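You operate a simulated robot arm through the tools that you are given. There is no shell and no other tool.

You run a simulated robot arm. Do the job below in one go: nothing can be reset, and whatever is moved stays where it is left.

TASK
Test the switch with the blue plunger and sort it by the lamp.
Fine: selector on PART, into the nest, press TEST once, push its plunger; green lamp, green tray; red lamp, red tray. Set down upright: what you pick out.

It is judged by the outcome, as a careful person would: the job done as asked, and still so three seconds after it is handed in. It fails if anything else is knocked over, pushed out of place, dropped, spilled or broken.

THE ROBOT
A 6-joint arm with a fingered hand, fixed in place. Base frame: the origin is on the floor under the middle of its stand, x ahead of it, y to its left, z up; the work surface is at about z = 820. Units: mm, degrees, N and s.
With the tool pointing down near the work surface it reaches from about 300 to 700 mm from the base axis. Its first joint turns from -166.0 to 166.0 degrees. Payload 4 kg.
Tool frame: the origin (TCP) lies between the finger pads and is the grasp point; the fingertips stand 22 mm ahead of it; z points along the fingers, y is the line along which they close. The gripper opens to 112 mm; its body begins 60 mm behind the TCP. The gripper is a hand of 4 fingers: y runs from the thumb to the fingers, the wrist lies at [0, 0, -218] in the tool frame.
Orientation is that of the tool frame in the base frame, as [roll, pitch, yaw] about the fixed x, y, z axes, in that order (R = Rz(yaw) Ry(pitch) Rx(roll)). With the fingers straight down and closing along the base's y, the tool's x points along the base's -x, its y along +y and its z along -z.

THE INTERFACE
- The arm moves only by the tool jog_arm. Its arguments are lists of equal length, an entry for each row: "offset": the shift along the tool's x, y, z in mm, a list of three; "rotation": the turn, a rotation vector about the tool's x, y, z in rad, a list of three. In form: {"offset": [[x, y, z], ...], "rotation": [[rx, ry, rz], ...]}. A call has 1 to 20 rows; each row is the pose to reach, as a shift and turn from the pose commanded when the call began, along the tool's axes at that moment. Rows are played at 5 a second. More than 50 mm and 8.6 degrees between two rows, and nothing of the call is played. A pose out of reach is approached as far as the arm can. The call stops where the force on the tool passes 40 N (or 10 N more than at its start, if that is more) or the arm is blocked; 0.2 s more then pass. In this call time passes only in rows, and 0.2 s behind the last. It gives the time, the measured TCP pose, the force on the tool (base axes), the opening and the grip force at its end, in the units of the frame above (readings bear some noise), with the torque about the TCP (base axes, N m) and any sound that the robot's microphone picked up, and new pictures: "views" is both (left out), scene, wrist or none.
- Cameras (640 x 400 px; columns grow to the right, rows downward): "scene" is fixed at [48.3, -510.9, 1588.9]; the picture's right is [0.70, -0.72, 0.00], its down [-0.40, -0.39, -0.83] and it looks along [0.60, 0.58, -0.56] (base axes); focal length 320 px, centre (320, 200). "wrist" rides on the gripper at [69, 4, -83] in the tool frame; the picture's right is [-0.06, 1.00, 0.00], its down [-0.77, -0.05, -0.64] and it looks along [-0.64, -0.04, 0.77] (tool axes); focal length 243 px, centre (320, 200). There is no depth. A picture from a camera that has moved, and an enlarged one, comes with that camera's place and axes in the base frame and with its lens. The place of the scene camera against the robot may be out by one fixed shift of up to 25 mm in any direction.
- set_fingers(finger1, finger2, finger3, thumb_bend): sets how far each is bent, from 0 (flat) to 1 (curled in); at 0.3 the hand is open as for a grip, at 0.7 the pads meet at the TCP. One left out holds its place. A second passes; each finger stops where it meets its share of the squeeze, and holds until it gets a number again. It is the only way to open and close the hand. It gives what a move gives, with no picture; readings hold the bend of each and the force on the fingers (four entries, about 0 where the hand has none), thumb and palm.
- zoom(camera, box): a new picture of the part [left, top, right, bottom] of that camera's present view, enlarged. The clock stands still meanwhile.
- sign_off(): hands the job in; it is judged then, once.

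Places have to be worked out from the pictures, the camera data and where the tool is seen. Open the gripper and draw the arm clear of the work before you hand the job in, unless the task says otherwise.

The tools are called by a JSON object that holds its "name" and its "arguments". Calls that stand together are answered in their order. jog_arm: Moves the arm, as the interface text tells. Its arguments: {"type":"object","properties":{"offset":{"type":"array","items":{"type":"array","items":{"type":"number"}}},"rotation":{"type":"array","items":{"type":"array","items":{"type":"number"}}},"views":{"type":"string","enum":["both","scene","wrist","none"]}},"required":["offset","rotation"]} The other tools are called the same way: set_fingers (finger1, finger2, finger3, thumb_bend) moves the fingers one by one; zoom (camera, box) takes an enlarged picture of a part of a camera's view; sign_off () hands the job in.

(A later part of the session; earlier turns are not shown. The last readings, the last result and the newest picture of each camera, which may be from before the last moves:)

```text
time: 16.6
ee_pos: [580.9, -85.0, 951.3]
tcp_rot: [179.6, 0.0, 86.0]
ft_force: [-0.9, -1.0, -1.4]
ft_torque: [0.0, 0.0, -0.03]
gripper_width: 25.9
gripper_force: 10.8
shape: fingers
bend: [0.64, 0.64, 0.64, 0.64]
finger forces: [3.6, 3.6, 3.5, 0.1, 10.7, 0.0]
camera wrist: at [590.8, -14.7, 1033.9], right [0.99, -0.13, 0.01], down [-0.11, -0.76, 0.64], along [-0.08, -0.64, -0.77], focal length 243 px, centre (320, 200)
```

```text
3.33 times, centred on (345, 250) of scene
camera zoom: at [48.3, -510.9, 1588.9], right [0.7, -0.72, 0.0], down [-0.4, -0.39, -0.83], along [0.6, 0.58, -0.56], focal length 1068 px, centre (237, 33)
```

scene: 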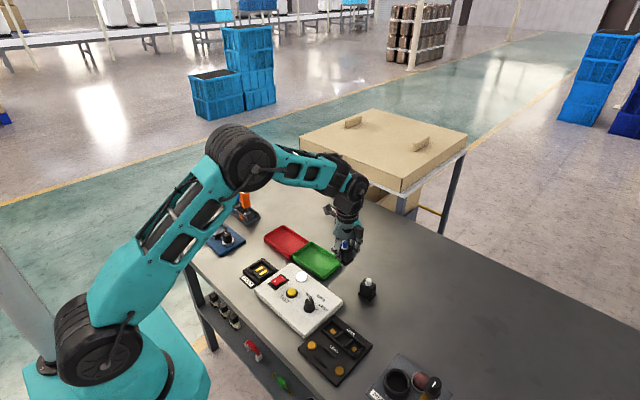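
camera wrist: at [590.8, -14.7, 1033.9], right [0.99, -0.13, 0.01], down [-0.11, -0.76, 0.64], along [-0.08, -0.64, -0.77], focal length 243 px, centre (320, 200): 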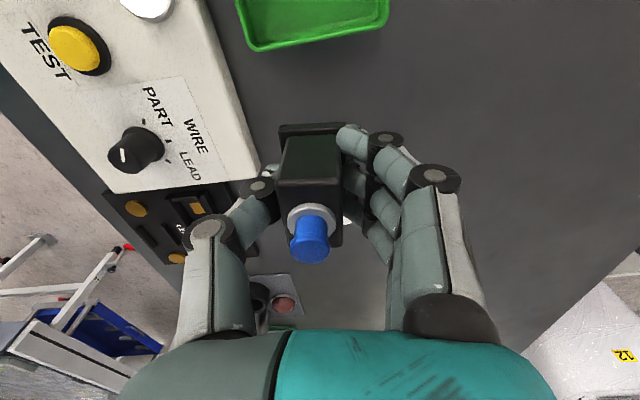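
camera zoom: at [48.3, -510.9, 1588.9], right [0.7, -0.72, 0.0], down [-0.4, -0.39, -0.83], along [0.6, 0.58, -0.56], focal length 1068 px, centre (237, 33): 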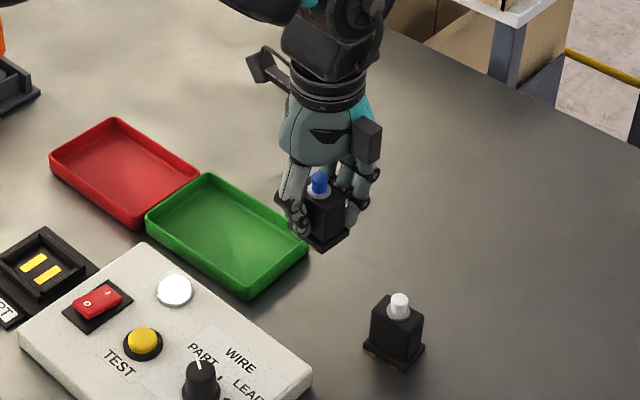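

The switch is held firmly and upright, about 37 mm of it below the TCP. I carry it over towards the nest, stopping short of it so the camera can see the recess past the switch.

{"name": "jog_arm", "arguments": {"offset": [[24.9, -22.9, -14], [49.8, -45.9, -14], [74.7, -68.8, -14], [99.5, -91.8, -14], [124.4, -114.7, -14], [149.3, -137.7, -14], [174.2, -160.6, -14]], "rotation": [[0, 0, -0.01], [0, 0, -0.02], [0, 0, -0.03], [0, 0, -0.04], [0, 0, -0.05], [0, 0, -0.06], [0, 0, -0.07]], "views": "both"}}

{"name": "zoom", "arguments": {"camera": "wrist", "box": [240, 0, 400, 130]}}

```text
time: 18.2
ee_pos: [433.5, 101.0, 966.2]
tcp_rot: [179.6, 0.0, 90.0]
ft_force: [-0.7, 0.2, -0.5]
ft_torque: [0.02, -0.03, -0.03]
gripper_width: 25.8
gripper_force: 10.5
shape: fingers
bend: [0.65, 0.65, 0.65, 0.64]
finger forces: [3.6, 3.5, 3.6, 0.0, 10.7, 0.0]
camera wrist: at [438.1, 170.5, 1046.6], right [1.0, -0.06, 0.01], down [-0.05, -0.77, 0.64], along [-0.04, -0.64, -0.77], focal length 243 px, centre (320, 200)
```

scene: 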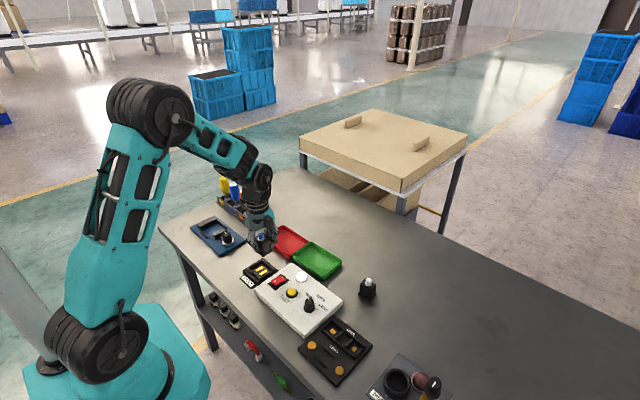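
wrist: 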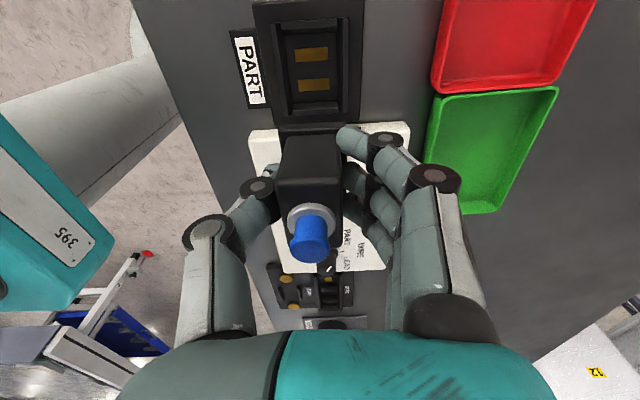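

```text
3.08 times, centred on (320, 65) of wrist
camera zoom: at [438.1, 170.5, 1046.6], right [1.0, -0.06, 0.01], down [-0.05, -0.77, 0.64], along [-0.04, -0.64, -0.77], focal length 746 px, centre (320, 615)
```

zoom: 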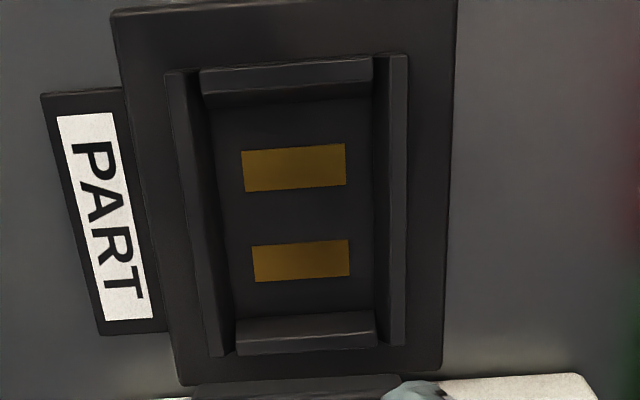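

The nest is well in view: its centre lies about 24 mm ahead (+y) and 4.5 mm to -x of the tool axis, aligned with the switch within 1°. I enlarge it once more to judge the height of its rails against my fingertips.

{"name": "zoom", "arguments": {"camera": "wrist", "box": [270, 0, 370, 70]}}

{"name": "zoom", "arguments": {"camera": "wrist", "box": [270, 60, 370, 130]}}

{"name": "zoom", "arguments": {"camera": "scene", "box": [230, 220, 300, 300]}}

```text
5.71 times, centred on (320, 35) of wrist
camera zoom: at [438.1, 170.5, 1046.6], right [1.0, -0.06, 0.01], down [-0.05, -0.77, 0.64], along [-0.04, -0.64, -0.77], focal length 1386 px, centre (320, 1143)
```

zoom: 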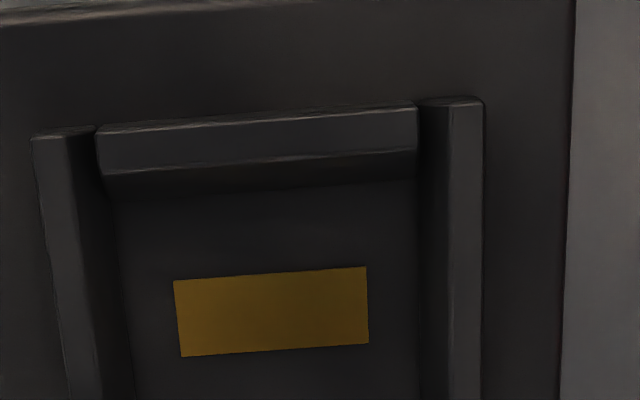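

```text
5.71 times, centred on (320, 95) of wrist
camera zoom: at [438.1, 170.5, 1046.6], right [1.0, -0.06, 0.01], down [-0.05, -0.77, 0.64], along [-0.04, -0.64, -0.77], focal length 1386 px, centre (320, 800)
```

zoom: 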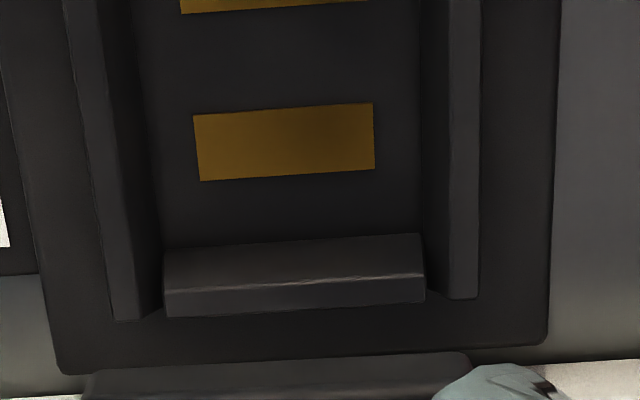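

```text
5.00 times, centred on (265, 260) of scene
camera zoom: at [48.3, -510.9, 1588.9], right [0.7, -0.72, 0.0], down [-0.4, -0.39, -0.83], along [0.6, 0.58, -0.56], focal length 1602 px, centre (595, -100)
```

zoom: 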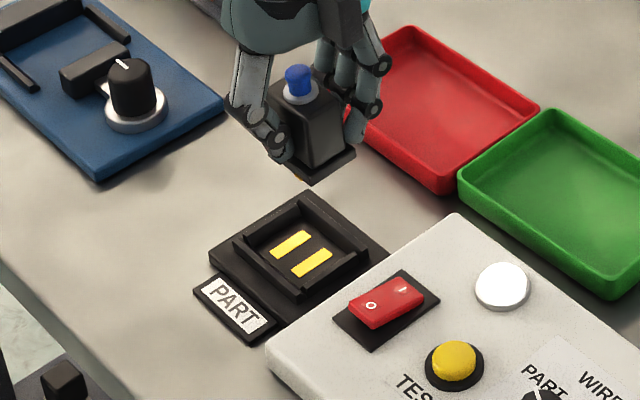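

Rails look about 8 mm high over a plate at z about 828, so the seated switch leaves the fingertips about 7 mm above the rails. I move over the nest (25 mm to +y, 2 mm to -x) and down until the switch is just above the rails, then look.

{"name": "jog_arm", "arguments": {"offset": [[12, -1, 0], [24.6, -1.7, 20], [24.6, -1.7, 50], [24.6, -1.7, 75], [24.6, -1.7, 85]], "rotation": [[0, 0, 0], [0, 0, 0], [0, 0, 0], [0, 0, 0], [0, 0, 0]], "views": "both"}}

{"name": "zoom", "arguments": {"camera": "wrist", "box": [230, 70, 410, 220]}}

{"name": "zoom", "arguments": {"camera": "scene", "box": [220, 220, 310, 300]}}

```text
time: 19.4
ee_pos: [432.4, 125.7, 880.0]
tcp_rot: [179.7, 0.0, 89.9]
ft_force: [1.0, 0.4, -0.4]
ft_torque: [-0.01, -0.01, 0.03]
gripper_width: 25.9
gripper_force: 11.3
shape: fingers
bend: [0.65, 0.65, 0.65, 0.64]
finger forces: [3.6, 3.5, 3.5, 0.0, 10.5, 0.1]
camera wrist: at [436.9, 195.6, 961.6], right [1.0, -0.06, 0.01], down [-0.05, -0.77, 0.64], along [-0.04, -0.64, -0.77], focal length 243 px, centre (320, 200)
```

scene: 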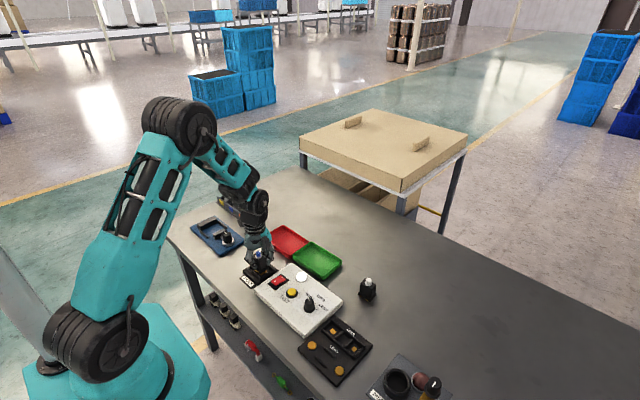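
wrist: 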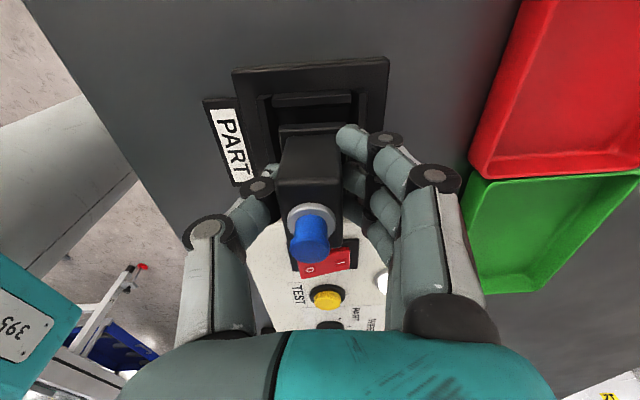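

```text
2.67 times, centred on (320, 145) of wrist
camera zoom: at [436.9, 195.6, 961.6], right [1.0, -0.06, 0.01], down [-0.05, -0.77, 0.64], along [-0.04, -0.64, -0.77], focal length 647 px, centre (320, 347)
```

zoom: 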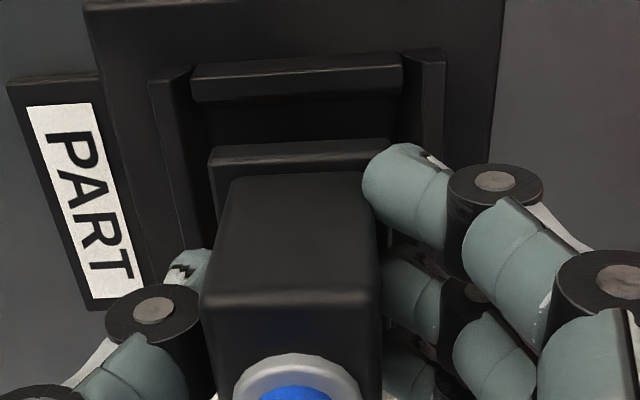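

```text
5.00 times, centred on (265, 260) of scene
camera zoom: at [48.3, -510.9, 1588.9], right [0.7, -0.72, 0.0], down [-0.4, -0.39, -0.83], along [0.6, 0.58, -0.56], focal length 1602 px, centre (595, -100)
```

zoom: 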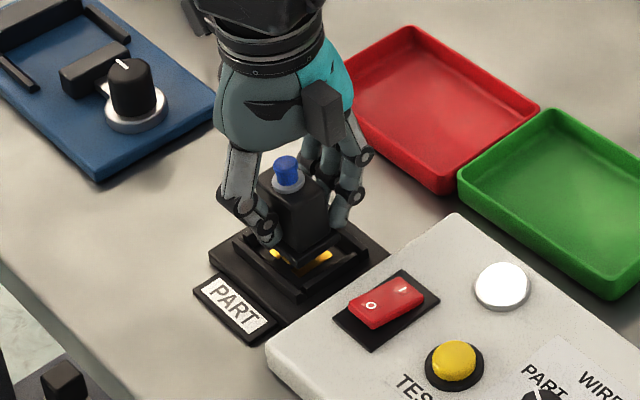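

Switch and recess are centred to within about 1 mm with 4 mm play on each side. I lower gently in small steps, watching the vertical force.

{"name": "jog_arm", "arguments": {"offset": [[0, 0, 4], [0, 0, 8], [0, 0, 10], [0, 0, 12]], "rotation": [[0, 0, 0], [0, 0, 0], [0, 0, 0], [0, 0, 0]], "views": "none"}}

```text
time: 20.4
ee_pos: [431.4, 126.3, 868.3]
tcp_rot: [179.7, 0.0, 89.9]
ft_force: [-0.1, -0.1, -1.2]
ft_torque: [-0.03, 0.0, 0.01]
gripper_width: 25.8
gripper_force: 10.3
shape: fingers
bend: [0.65, 0.65, 0.65, 0.64]
finger forces: [3.5, 3.5, 3.4, 0.0, 10.7, 0.1]
```

No contact yet at TCP z 868; I continue in 1.5 mm steps.

{"name": "jog_arm", "arguments": {"offset": [[0, 0, 1], [0, 0, 2], [0, 0, 3]], "rotation": [[0, 0, 0], [0, 0, 0], [0, 0, 0]], "views": "wrist"}}

{"name": "zoom", "arguments": {"camera": "scene", "box": [220, 220, 310, 300]}}

```text
time: 21.2
ee_pos: [432.4, 125.1, 866.4]
tcp_rot: [179.5, -0.1, 89.9]
ft_force: [0.9, 0.0, 3.2]
ft_torque: [0.01, 0.07, -0.02]
gripper_width: 25.5
gripper_force: 11.6
shape: fingers
bend: [0.65, 0.65, 0.65, 0.65]
finger forces: [3.9, 3.9, 3.9, 0.1, 11.3, 0.1]
camera wrist: at [437.5, 195.2, 947.0], right [1.0, -0.06, 0.01], down [-0.05, -0.77, 0.64], along [-0.03, -0.64, -0.77], focal length 243 px, centre (320, 200)
```

wrist: 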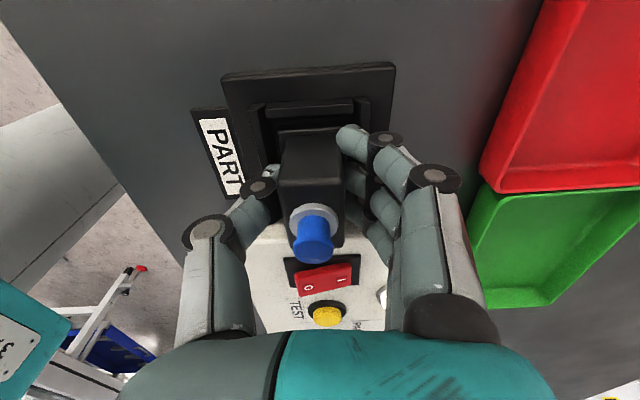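

```text
5.00 times, centred on (265, 260) of scene
camera zoom: at [48.3, -510.9, 1588.9], right [0.7, -0.72, 0.0], down [-0.4, -0.39, -0.83], along [0.6, 0.58, -0.56], focal length 1602 px, centre (595, -100)
```

zoom: 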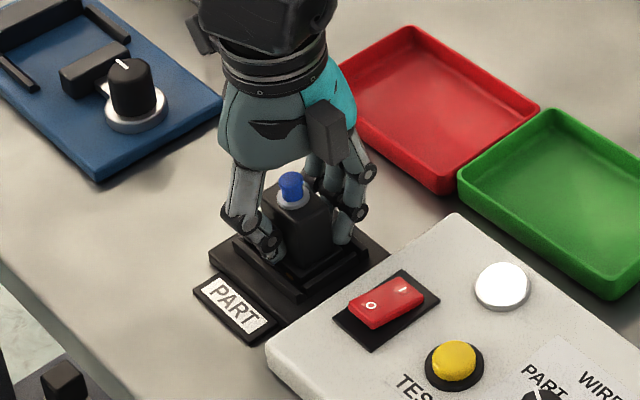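

Contact force of 3 N begins at TCP z 866, matching the switch's base on the nest floor (z about 829). I look closely to confirm it's inside the rails.

{"name": "zoom", "arguments": {"camera": "wrist", "box": [230, 70, 390, 210]}}

{"name": "zoom", "arguments": {"camera": "scene", "box": [240, 245, 290, 290]}}

```text
2.86 times, centred on (310, 140) of wrist
camera zoom: at [437.5, 195.2, 947.0], right [1.0, -0.06, 0.01], down [-0.05, -0.77, 0.64], along [-0.03, -0.64, -0.77], focal length 693 px, centre (349, 371)
```

zoom: 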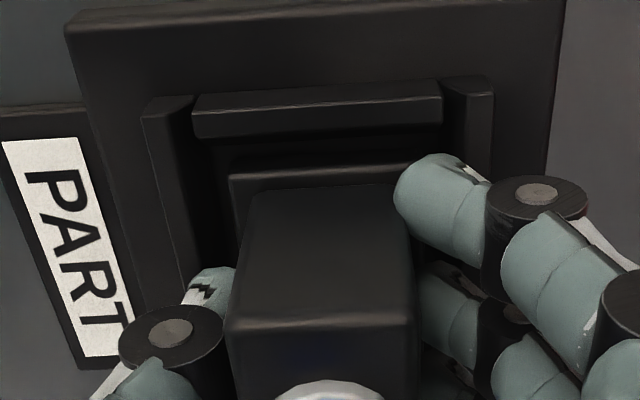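

```text
8.89 times, centred on (265, 268) of scene
camera zoom: at [48.3, -510.9, 1588.9], right [0.7, -0.72, 0.0], down [-0.4, -0.39, -0.83], along [0.6, 0.58, -0.56], focal length 2848 px, centre (809, -400)
```

zoom: 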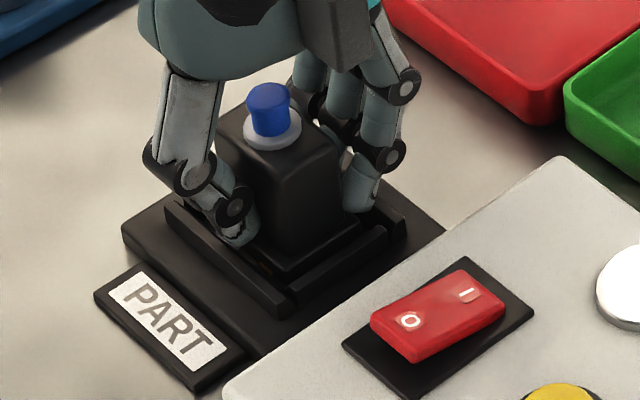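

The flange sits within the rails. I release the switch, opening the fingers just enough.

{"name": "set_fingers", "arguments": {"finger1": 0.53, "finger2": 0.53, "finger3": 0.53, "thumb_bend": 0.53}}

{"name": "zoom", "arguments": {"camera": "wrist", "box": [220, 70, 400, 270]}}

{"name": "zoom", "arguments": {"camera": "scene", "box": [240, 245, 290, 290]}}

```text
time: 22.2
ee_pos: [431.8, 125.8, 865.4]
tcp_rot: [179.6, 0.1, 90.2]
ft_force: [-7.5, -0.1, 15.0]
ft_torque: [-0.02, 0.18, -0.07]
gripper_width: 31.1
gripper_force: 11.1
shape: fingers
bend: [0.6, 0.6, 0.6, 0.57]
finger forces: [4.9, 4.8, 4.9, 0.0, 7.6, 0.0]
```

```text
2.00 times, centred on (310, 170) of wrist
camera zoom: at [437.0, 195.2, 947.0], right [1.0, -0.06, 0.01], down [-0.05, -0.77, 0.64], along [-0.04, -0.64, -0.77], focal length 485 px, centre (340, 260)
```

zoom: 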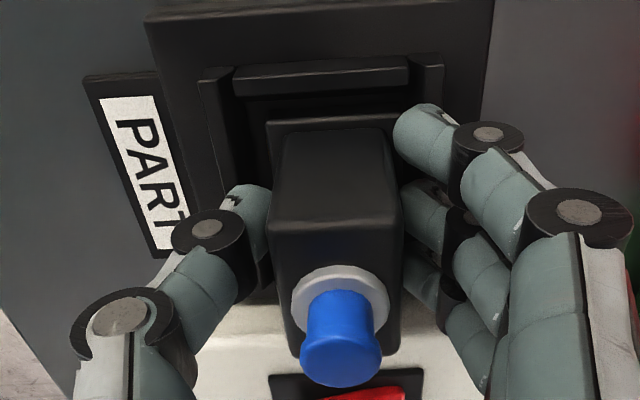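

```text
8.89 times, centred on (265, 268) of scene
camera zoom: at [48.3, -510.9, 1588.9], right [0.7, -0.72, 0.0], down [-0.4, -0.39, -0.83], along [0.6, 0.58, -0.56], focal length 2848 px, centre (809, -400)
```

zoom: 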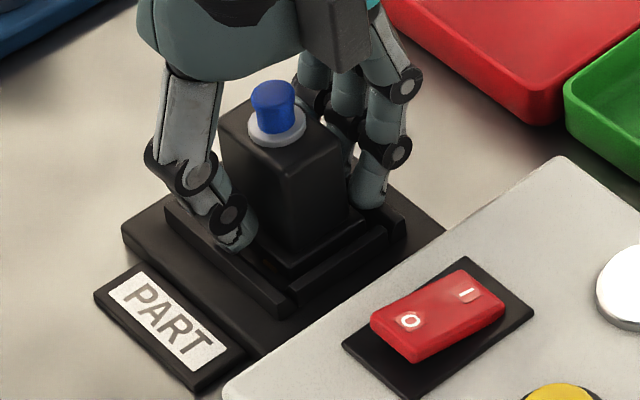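

The opening fingers met the rails (15 N upward), since the tips reach lower as they straighten. I raise the hand 5 mm to free them, then open further.

{"name": "jog_arm", "arguments": {"offset": [[0, 0, -2], [0, 0, -4], [0, 0, -6]], "rotation": [[0, 0, 0], [0, 0, 0], [0, 0, 0]], "views": "wrist"}}

{"name": "zoom", "arguments": {"camera": "wrist", "box": [220, 70, 400, 270]}}

{"name": "zoom", "arguments": {"camera": "scene", "box": [240, 245, 290, 290]}}

```text
time: 23.0
ee_pos: [433.1, 125.8, 870.2]
tcp_rot: [179.7, 0.1, 90.0]
ft_force: [0.3, -0.1, 0.5]
ft_torque: [0.02, -0.02, 0.03]
gripper_width: 48.4
gripper_force: 0.1
shape: fingers
bend: [0.53, 0.53, 0.53, 0.53]
finger forces: [0.0, 0.1, 0.0, 0.0, 0.1, 0.0]
camera wrist: at [437.4, 195.4, 952.6], right [1.0, -0.06, 0.01], down [-0.05, -0.77, 0.64], along [-0.04, -0.64, -0.77], focal length 243 px, centre (320, 200)
```

wrist: 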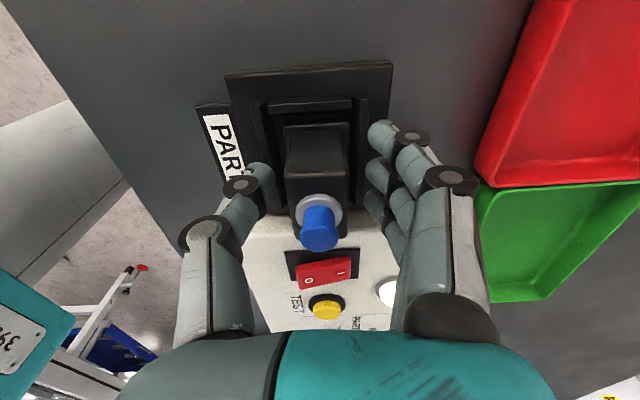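

```text
2.00 times, centred on (310, 170) of wrist
camera zoom: at [437.4, 195.4, 952.6], right [1.0, -0.06, 0.01], down [-0.05, -0.77, 0.64], along [-0.04, -0.64, -0.77], focal length 485 px, centre (340, 260)
```

zoom: 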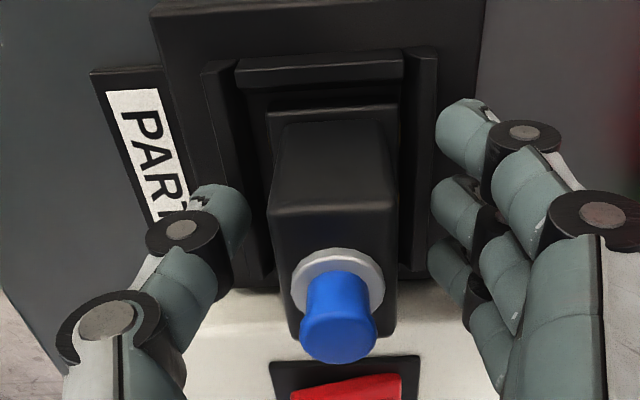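

```text
8.89 times, centred on (265, 268) of scene
camera zoom: at [48.3, -510.9, 1588.9], right [0.7, -0.72, 0.0], down [-0.4, -0.39, -0.83], along [0.6, 0.58, -0.56], focal length 2848 px, centre (809, -400)
```

zoom: 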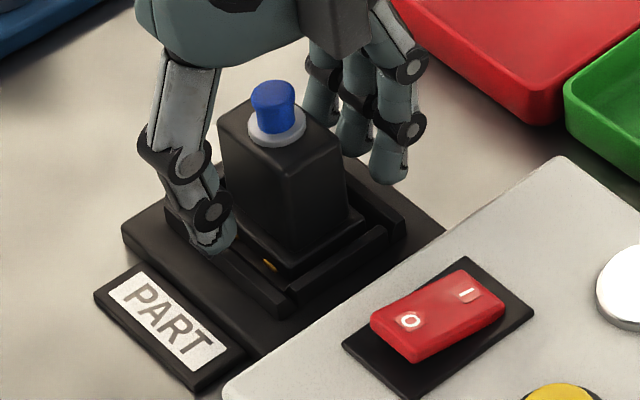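

The fingers are free and the switch stands upright in the nest. I lift straight up clear of it, move above the TEST button (about (430, -19)), and form a narrow pinch (thumb and middle finger together, outer fingers curled) for pressing.

{"name": "jog_arm", "arguments": {"offset": [[0, 0, -25], [0, 0, -60], [0, 0, -90], [-36, -1, -90], [-72, -1, -90], [-109, -2, -90], [-145, -2, -90]], "rotation": [[0, 0, 0], [0, 0, 0], [0, 0, 0], [0, 0, 0], [0, 0, 0], [0, 0, 0], [0, 0, 0]], "views": "scene"}}

{"name": "set_fingers", "arguments": {"finger1": 1.0, "finger2": 0.53, "finger3": 1.0, "thumb_bend": 0.53}}

{"name": "zoom", "arguments": {"camera": "wrist", "box": [0, 0, 640, 400]}}

{"name": "zoom", "arguments": {"camera": "scene", "box": [230, 190, 340, 320]}}

```text
time: 24.6
ee_pos: [429.2, -19.3, 961.8]
tcp_rot: [179.6, 0.0, 90.1]
ft_force: [-0.3, 0.1, -1.3]
ft_torque: [-0.03, 0.01, 0.01]
gripper_width: 48.4
gripper_force: 0.0
shape: fingers
bend: [0.53, 0.53, 0.53, 0.53]
finger forces: [0.0, 0.0, 0.0, 0.0, 0.0, 0.1]
```

scene: 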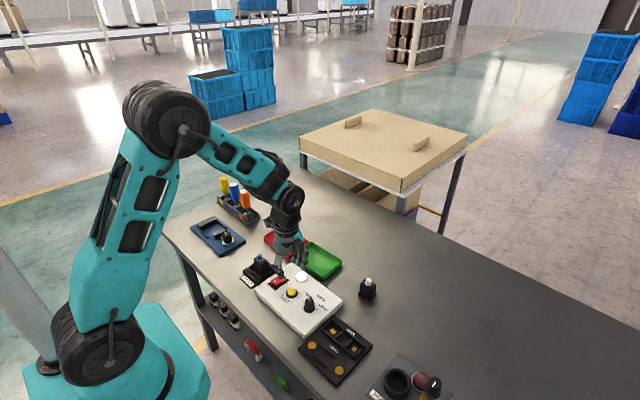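

```text
time: 25.6
ee_pos: [428.4, -18.5, 960.2]
tcp_rot: [179.7, 0.0, 90.1]
ft_force: [-0.6, 0.2, -0.6]
ft_torque: [0.02, -0.03, -0.03]
gripper_width: 36.1
gripper_force: 0.0
shape: fingers
bend: [1.0, 0.53, 1.0, 0.53]
finger forces: [0.0, 0.1, 0.1, 0.0, 0.1, 0.0]
```

```text
1.00 times, centred on (320, 200) of wrist (not enlarged: the box is as wide or as high as the picture)
camera zoom: at [434.0, 50.4, 1042.6], right [1.0, -0.06, 0.01], down [-0.05, -0.77, 0.64], along [-0.04, -0.64, -0.77], focal length 243 px, centre (320, 200)
```

zoom: 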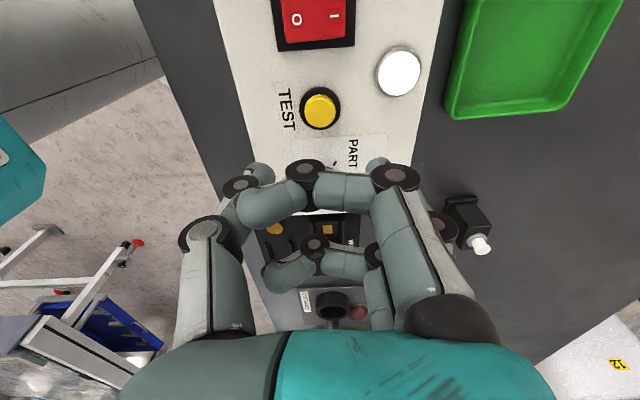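

```text
3.08 times, centred on (285, 255) of scene
camera zoom: at [48.3, -510.9, 1588.9], right [0.7, -0.72, 0.0], down [-0.4, -0.39, -0.83], along [0.6, 0.58, -0.56], focal length 986 px, centre (428, 31)
```

zoom: 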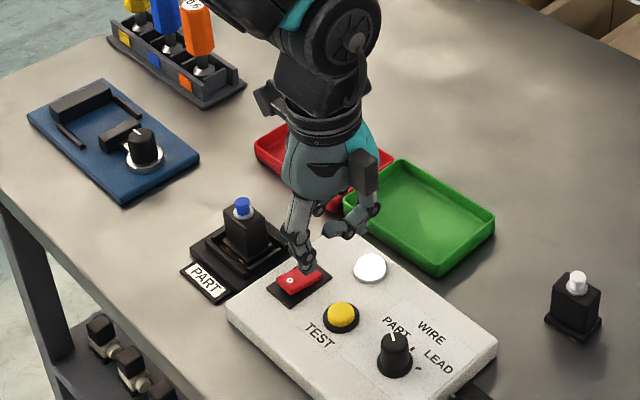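

The TEST button lies within 2 mm of the tool axis. I bring thumb and middle finger together into the pinch and look at the resulting tip.

{"name": "set_fingers", "arguments": {"finger2": 0.7, "thumb_bend": 0.7}}

{"name": "zoom", "arguments": {"camera": "wrist", "box": [220, 60, 420, 260]}}

{"name": "zoom", "arguments": {"camera": "scene", "box": [250, 200, 340, 310]}}

```text
time: 26.6
ee_pos: [429.1, -20.0, 961.1]
tcp_rot: [179.6, 0.0, 90.0]
ft_force: [0.8, -0.7, 0.6]
ft_torque: [0.02, -0.01, 0.02]
gripper_width: 30.3
gripper_force: 0.1
shape: fingers
bend: [1.0, 0.7, 1.0, 0.7]
finger forces: [0.0, 0.1, 0.0, 0.0, 0.1, 0.0]
```

```text
2.00 times, centred on (320, 160) of wrist
camera zoom: at [434.0, 50.4, 1042.6], right [1.0, -0.06, 0.01], down [-0.05, -0.77, 0.64], along [-0.04, -0.64, -0.77], focal length 485 px, centre (320, 280)
```

zoom: 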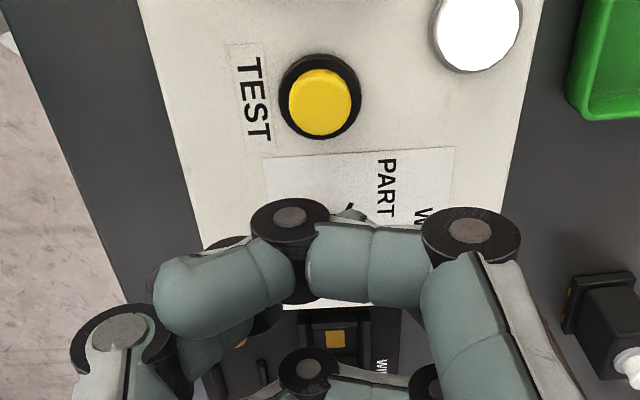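

```text
3.64 times, centred on (295, 255) of scene
camera zoom: at [48.3, -510.9, 1588.9], right [0.7, -0.72, 0.0], down [-0.4, -0.39, -0.83], along [0.6, 0.58, -0.56], focal length 1165 px, centre (411, 0)
```

zoom: 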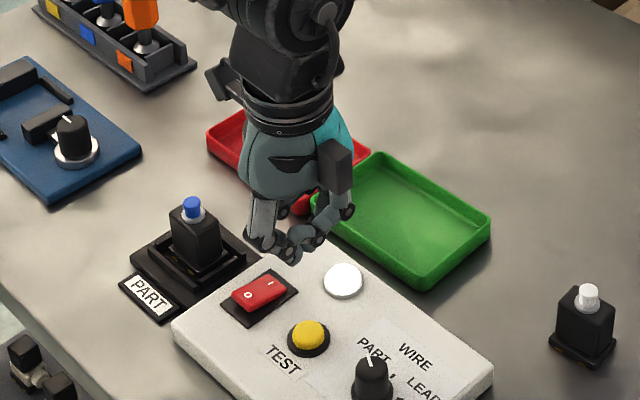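

The pinch tip (on the tool axis, about 22 mm ahead of the TCP) hangs well below the curled fingers, and the button is exactly on the axis. I descend to just above the button.

{"name": "jog_arm", "arguments": {"offset": [[0, 0, 30], [0, 0, 55], [0, 0, 72], [0, 0, 80]], "rotation": [[0, 0, 0], [0, 0, 0], [0, 0, 0], [0, 0, 0]], "views": "both"}}

{"name": "zoom", "arguments": {"camera": "scene", "box": [260, 220, 340, 320]}}

```text
time: 27.6
ee_pos: [429.6, -19.3, 880.5]
tcp_rot: [179.7, 0.2, 90.0]
ft_force: [-0.1, 0.1, -0.2]
ft_torque: [0.0, -0.01, -0.02]
gripper_width: 30.4
gripper_force: 0.1
shape: fingers
bend: [1.0, 0.7, 1.0, 0.7]
finger forces: [0.0, 0.0, 0.0, 0.0, 0.0, 0.0]
camera wrist: at [435.3, 50.3, 962.0], right [1.0, -0.06, 0.01], down [-0.05, -0.77, 0.64], along [-0.03, -0.64, -0.77], focal length 243 px, centre (320, 200)
```

scene: 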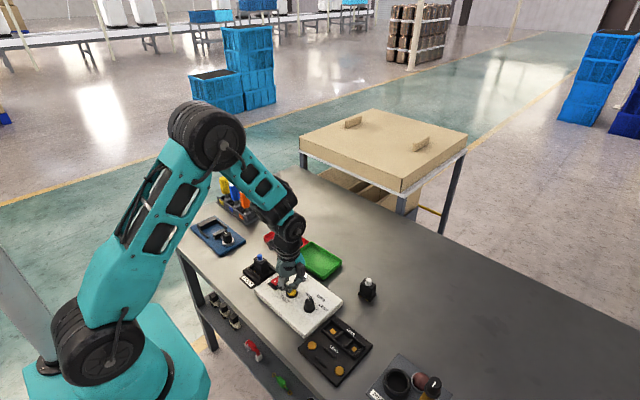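
wrist: 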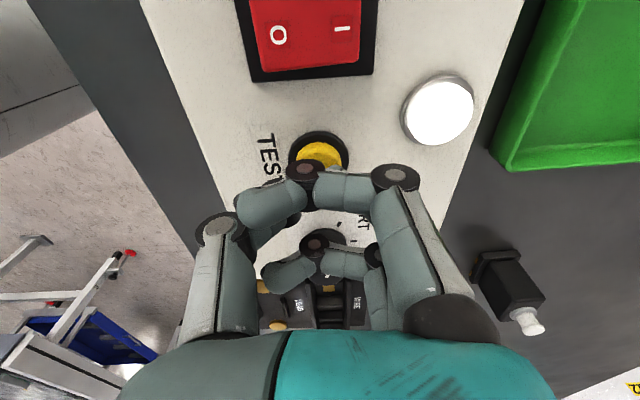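

```text
4.00 times, centred on (300, 270) of scene
camera zoom: at [48.3, -510.9, 1588.9], right [0.7, -0.72, 0.0], down [-0.4, -0.39, -0.83], along [0.6, 0.58, -0.56], focal length 1282 px, centre (400, -80)
```

zoom: 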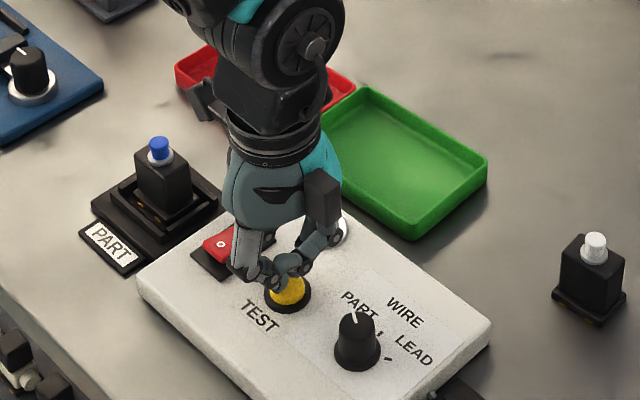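

The pinch tip stands over the yellow button with the rocker 12 mm clear of the nearest finger. I now press: down in small steps in one go, watching force and sound.

{"name": "jog_arm", "arguments": {"offset": [[0, 0, 2], [0, 0, 4], [0, 0, 6]], "rotation": [[0, 0, 0], [0, 0, 0], [0, 0, 0]], "views": "none"}}

```text
time: 28.4
ee_pos: [430.2, -20.4, 874.9]
tcp_rot: [179.7, 0.0, 90.1]
ft_force: [-1.5, -1.2, 2.2]
ft_torque: [-0.02, 0.01, 0.0]
gripper_width: 30.1
gripper_force: 1.5
shape: fingers
bend: [1.0, 0.7, 1.0, 0.7]
finger forces: [0.0, 0.0, 0.1, 0.0, 2.2, 0.1]
heard: click
```

A click was heard with about 2 N on the thumb tip: the button has been actuated. I check the lamp and button before releasing.

{"name": "zoom", "arguments": {"camera": "wrist", "box": [220, 40, 500, 240]}}

{"name": "zoom", "arguments": {"camera": "scene", "box": [260, 220, 340, 320]}}

```text
2.00 times, centred on (360, 140) of wrist
camera zoom: at [435.4, 50.2, 956.3], right [1.0, -0.06, 0.01], down [-0.05, -0.77, 0.64], along [-0.04, -0.64, -0.77], focal length 485 px, centre (240, 320)
```

zoom: 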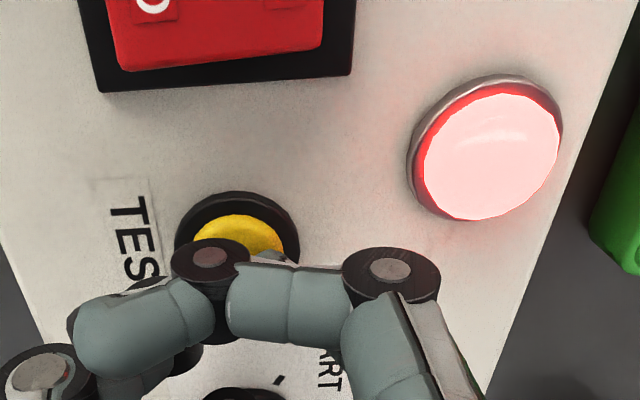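

```text
4.00 times, centred on (300, 270) of scene
camera zoom: at [48.3, -510.9, 1588.9], right [0.7, -0.72, 0.0], down [-0.4, -0.39, -0.83], along [0.6, 0.58, -0.56], focal length 1282 px, centre (400, -80)
```

zoom: 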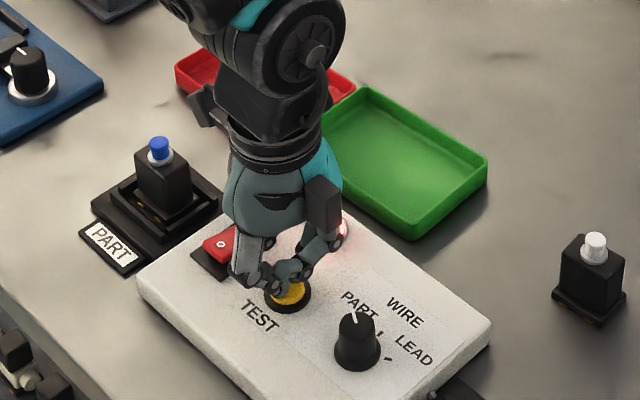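

The TEST press registered (lamp lit, reddish, with the plunger not yet pushed). I lift off once and carry the hand over above the plunger in the nest, then look.

{"name": "jog_arm", "arguments": {"offset": [[0, 0, -10], [0, 0, -50], [36, 0.4, -88], [72, 0.8, -90], [108, 1.1, -90], [143, 1.5, -90]], "rotation": [[0, 0, 0], [0, 0, 0], [0, 0, 0], [0, 0, 0], [0, 0, 0], [0, 0, 0]], "views": "both"}}

{"name": "set_fingers", "arguments": {"finger1": 0.3, "finger2": 0.7, "finger3": 0.3, "thumb_bend": 0.3}}

{"name": "zoom", "arguments": {"camera": "wrist", "box": [0, 0, 640, 400]}}

{"name": "zoom", "arguments": {"camera": "wrist", "box": [240, 90, 400, 230]}}

{"name": "zoom", "arguments": {"camera": "scene", "box": [220, 200, 330, 310]}}

```text
refused: row 3 steps farther than a row can; nothing moved
```

```text
time: 29.4
ee_pos: [429.4, -21.1, 875.4]
tcp_rot: [179.8, 0.0, 90.0]
ft_force: [-8.3, -0.1, 2.3]
ft_torque: [0.04, 0.16, 0.17]
gripper_width: 92.1
gripper_force: 5.2
shape: fingers
bend: [0.45, 0.7, 0.3, 0.3]
finger forces: [8.5, 1.7, 0.0, 0.1, 0.0, 0.0]
```

```text
1.00 times, centred on (320, 200) of wrist (not enlarged: the box is as wide or as high as the picture)
camera zoom: at [434.7, 50.2, 956.3], right [1.0, -0.06, 0.0], down [-0.05, -0.77, 0.64], along [-0.04, -0.64, -0.77], focal length 243 px, centre (320, 200)
```

zoom: 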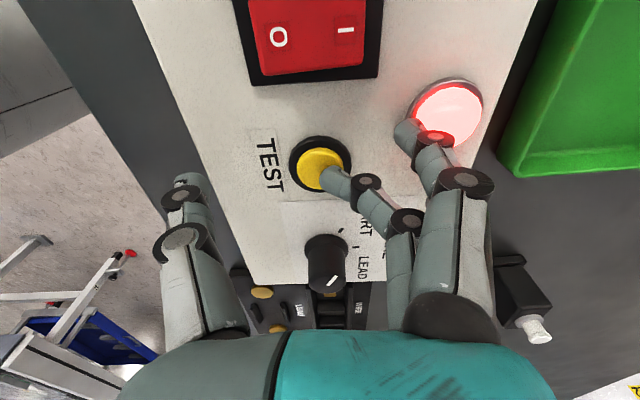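

```text
2.86 times, centred on (320, 160) of wrist
camera zoom: at [434.7, 50.2, 956.3], right [1.0, -0.06, 0.0], down [-0.05, -0.77, 0.64], along [-0.04, -0.64, -0.77], focal length 693 px, centre (320, 314)
```

zoom: 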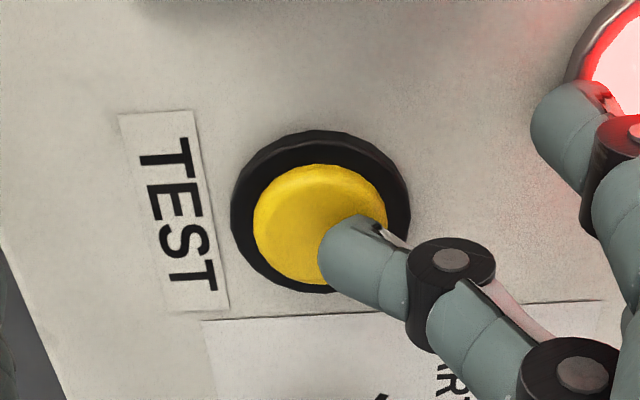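

```text
3.64 times, centred on (275, 255) of scene
camera zoom: at [48.3, -510.9, 1588.9], right [0.7, -0.72, 0.0], down [-0.4, -0.39, -0.83], along [0.6, 0.58, -0.56], focal length 1165 px, centre (484, 0)
```

zoom: 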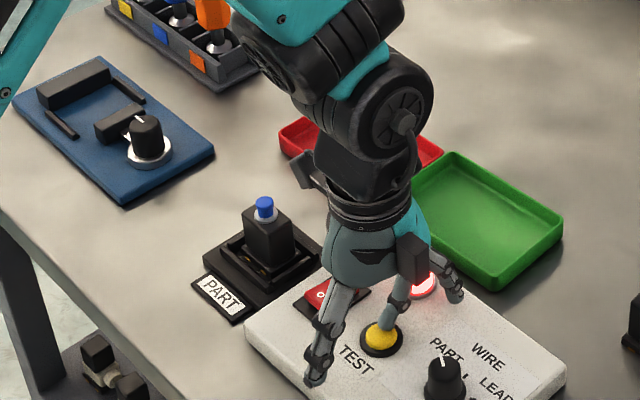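

The move was refused (row 3 was a step of over 50 mm) and the fingers opened in place: finger 1 leans against the lamp's rim with 8 N. I first draw that finger back off the lamp, before lifting.

{"name": "set_fingers", "arguments": {"finger1": 0.6}}

```text
time: 30.4
ee_pos: [429.2, -19.6, 875.0]
tcp_rot: [179.6, 0.0, 90.0]
ft_force: [-0.3, -0.1, 1.9]
ft_torque: [0.01, -0.05, -0.02]
gripper_width: 71.6
gripper_force: 0.8
shape: fingers
bend: [0.6, 0.7, 0.3, 0.3]
finger forces: [0.0, 1.6, 0.0, 0.1, 0.0, 0.1]
```

Finger 1 is free and only finger 2 still rests on the button. I lift straight up and check the lamp and the box.

{"name": "jog_arm", "arguments": {"offset": [[0, 0, -15], [0, 0, -50], [0, 0, -88]], "rotation": [[0, 0, 0], [0, 0, 0], [0, 0, 0]], "views": "both"}}

{"name": "zoom", "arguments": {"camera": "wrist", "box": [200, 0, 480, 200]}}

{"name": "zoom", "arguments": {"camera": "scene", "box": [220, 210, 360, 330]}}

```text
time: 31.2
ee_pos: [430.2, -20.8, 963.0]
tcp_rot: [179.6, 0.0, 90.0]
ft_force: [0.0, 0.2, 0.0]
ft_torque: [-0.02, 0.01, -0.02]
gripper_width: 71.4
gripper_force: 0.1
shape: fingers
bend: [0.6, 0.7, 0.3, 0.3]
finger forces: [0.0, 0.1, 0.0, 0.1, 0.0, 0.1]
camera wrist: at [434.7, 50.0, 1045.1], right [1.0, -0.06, 0.01], down [-0.05, -0.77, 0.64], along [-0.04, -0.64, -0.77], focal length 243 px, centre (320, 200)
```

scene: 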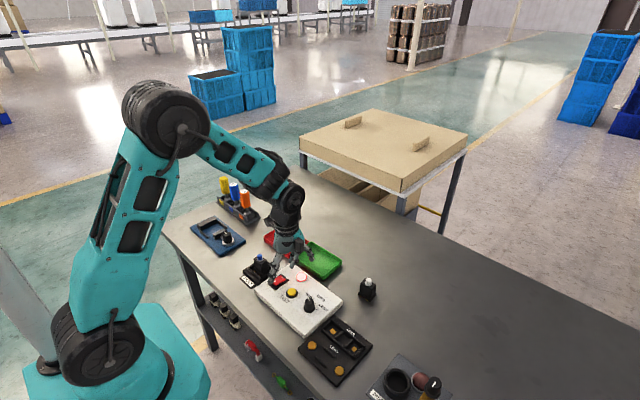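
wrist: 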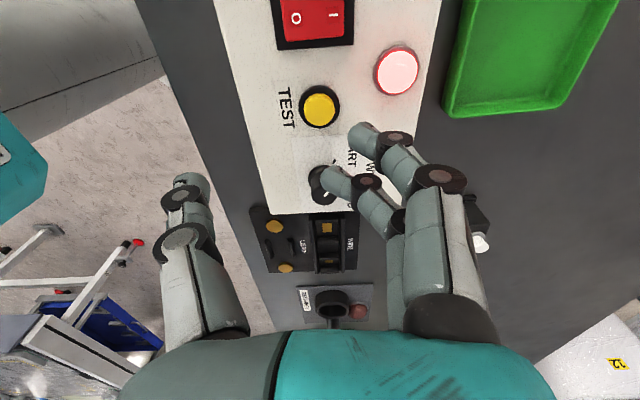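

```text
2.00 times, centred on (340, 100) of wrist
camera zoom: at [434.7, 50.0, 1045.1], right [1.0, -0.06, 0.01], down [-0.05, -0.77, 0.64], along [-0.04, -0.64, -0.77], focal length 485 px, centre (280, 400)
```

zoom: 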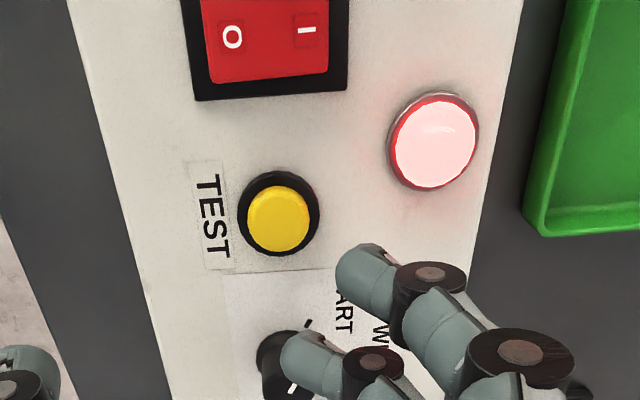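

```text
3.33 times, centred on (290, 270) of scene
camera zoom: at [48.3, -510.9, 1588.9], right [0.7, -0.72, 0.0], down [-0.4, -0.39, -0.83], along [0.6, 0.58, -0.56], focal length 1068 px, centre (420, -33)
```

zoom: 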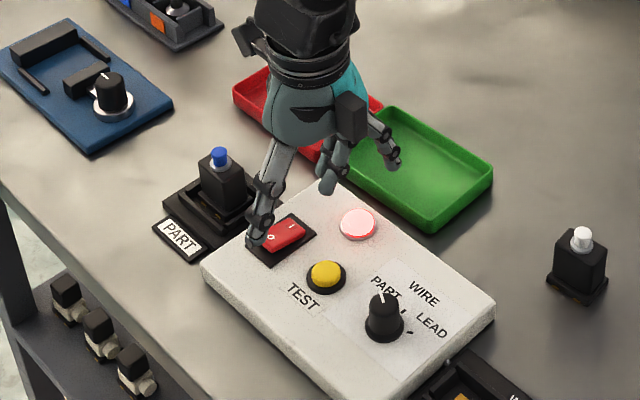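

The lamp shows red (plunger not yet pushed) and the box, lamp and button are in place. I move over the nest so that the middle fingertip is above the blue plunger.

{"name": "jog_arm", "arguments": {"offset": [[36, -1, 0], [72, -2, 0], [108, -3, 0], [143, -3.5, 0]], "rotation": [[0, 0, 0], [0, 0, 0], [0, 0, 0], [0, 0, 0]], "views": "both"}}

```text
time: 32.2
ee_pos: [427.6, 124.2, 962.5]
tcp_rot: [179.6, 0.0, 90.0]
ft_force: [0.2, 0.5, 0.1]
ft_torque: [0.0, 0.0, -0.02]
gripper_width: 71.4
gripper_force: 0.1
shape: fingers
bend: [0.6, 0.7, 0.3, 0.3]
finger forces: [0.0, 0.0, 0.1, 0.0, 0.0, 0.0]
camera wrist: at [431.3, 194.1, 1045.0], right [1.0, -0.06, 0.01], down [-0.05, -0.77, 0.64], along [-0.04, -0.64, -0.77], focal length 243 px, centre (320, 200)
```

scene: 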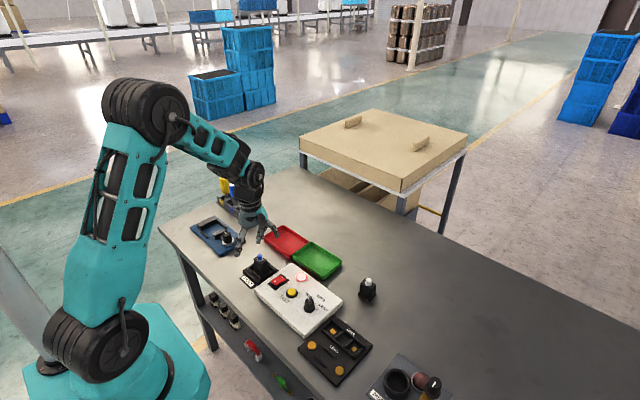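
wrist: 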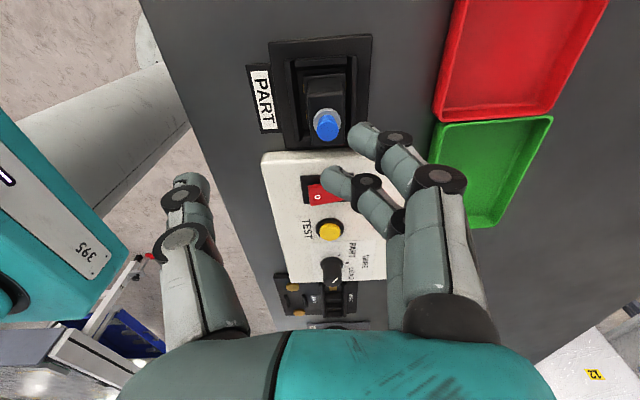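

The plunger is near the tool axis. I enlarge the view to place the fingertip and check how the switch sits in the nest.

{"name": "zoom", "arguments": {"camera": "wrist", "box": [250, 20, 410, 220]}}

{"name": "zoom", "arguments": {"camera": "wrist", "box": [260, 30, 380, 150]}}

{"name": "zoom", "arguments": {"camera": "scene", "box": [220, 230, 330, 310]}}

```text
2.00 times, centred on (330, 120) of wrist
camera zoom: at [431.3, 194.1, 1045.0], right [1.0, -0.06, 0.01], down [-0.05, -0.77, 0.64], along [-0.04, -0.64, -0.77], focal length 485 px, centre (300, 360)
```

zoom: 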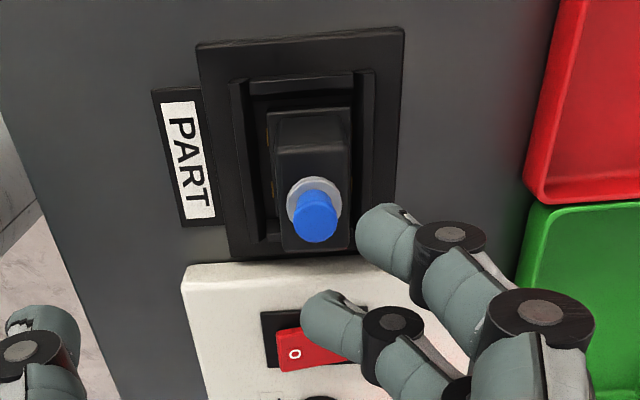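

```text
3.33 times, centred on (320, 90) of wrist
camera zoom: at [431.3, 194.1, 1045.0], right [1.0, -0.06, 0.01], down [-0.05, -0.77, 0.64], along [-0.04, -0.64, -0.77], focal length 809 px, centre (320, 567)
```

zoom: 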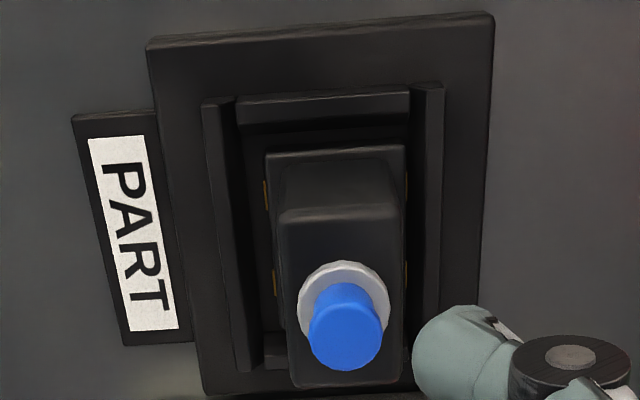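

```text
5.00 times, centred on (275, 270) of scene
camera zoom: at [48.3, -510.9, 1588.9], right [0.7, -0.72, 0.0], down [-0.4, -0.39, -0.83], along [0.6, 0.58, -0.56], focal length 1602 px, centre (545, -150)
```

zoom: 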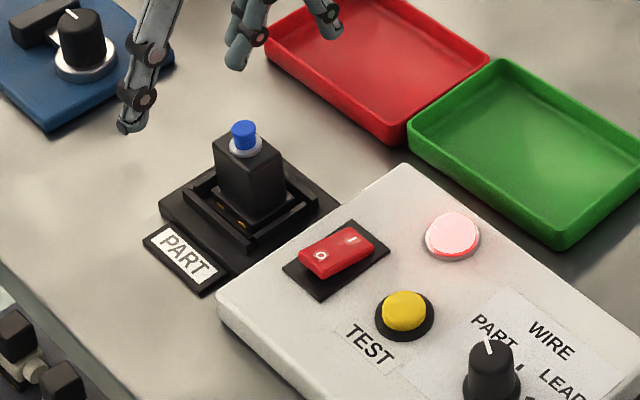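

The switch sits flat inside the rails and the lamp shows red with the plunger free. The plunger top is 2 mm off the fingertip's line; I correct and descend to just above it.

{"name": "jog_arm", "arguments": {"offset": [[2, 0.5, 15], [2, 0.5, 28], [2, 0.5, 38]], "rotation": [[0, 0, 0], [0, 0, 0], [0, 0, 0]], "views": "wrist"}}

{"name": "zoom", "arguments": {"camera": "wrist", "box": [240, 80, 420, 240]}}

{"name": "zoom", "arguments": {"camera": "scene", "box": [220, 220, 330, 310]}}

```text
time: 33.0
ee_pos: [427.9, 126.5, 923.0]
tcp_rot: [179.6, 0.1, 89.9]
ft_force: [-0.6, 0.8, 0.6]
ft_torque: [0.03, -0.03, 0.01]
gripper_width: 71.2
gripper_force: 0.0
shape: fingers
bend: [0.6, 0.7, 0.3, 0.3]
finger forces: [0.0, 0.0, 0.1, 0.0, 0.0, 0.0]
camera wrist: at [432.5, 195.5, 1006.3], right [1.0, -0.06, 0.01], down [-0.05, -0.77, 0.64], along [-0.04, -0.64, -0.77], focal length 243 px, centre (320, 200)
```

wrist: 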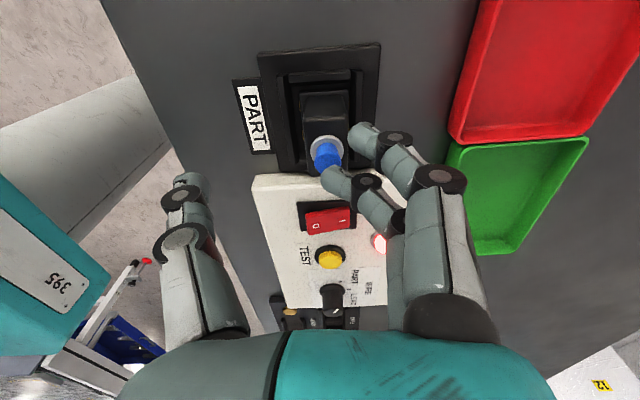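

```text
2.50 times, centred on (330, 160) of wrist
camera zoom: at [432.5, 195.5, 1006.3], right [1.0, -0.06, 0.01], down [-0.05, -0.77, 0.64], along [-0.04, -0.64, -0.77], focal length 606 px, centre (295, 300)
```

zoom: 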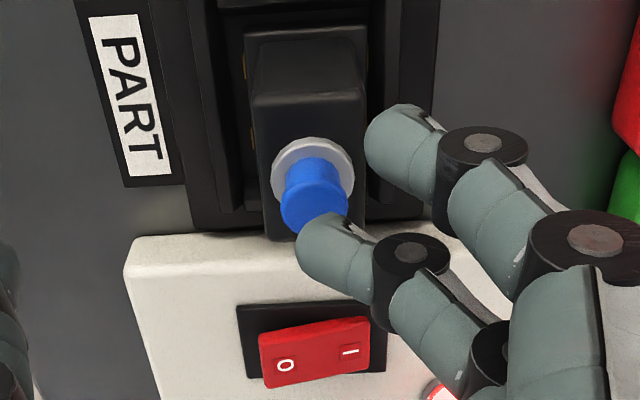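

```text
4.44 times, centred on (275, 265) of scene
camera zoom: at [48.3, -510.9, 1588.9], right [0.7, -0.72, 0.0], down [-0.4, -0.39, -0.83], along [0.6, 0.58, -0.56], focal length 1424 px, centre (520, -89)
```

zoom: 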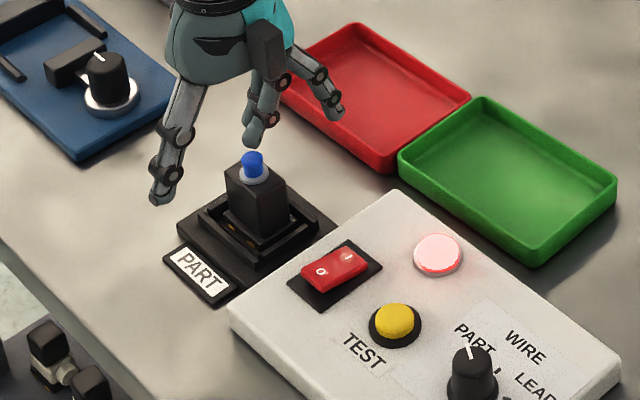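

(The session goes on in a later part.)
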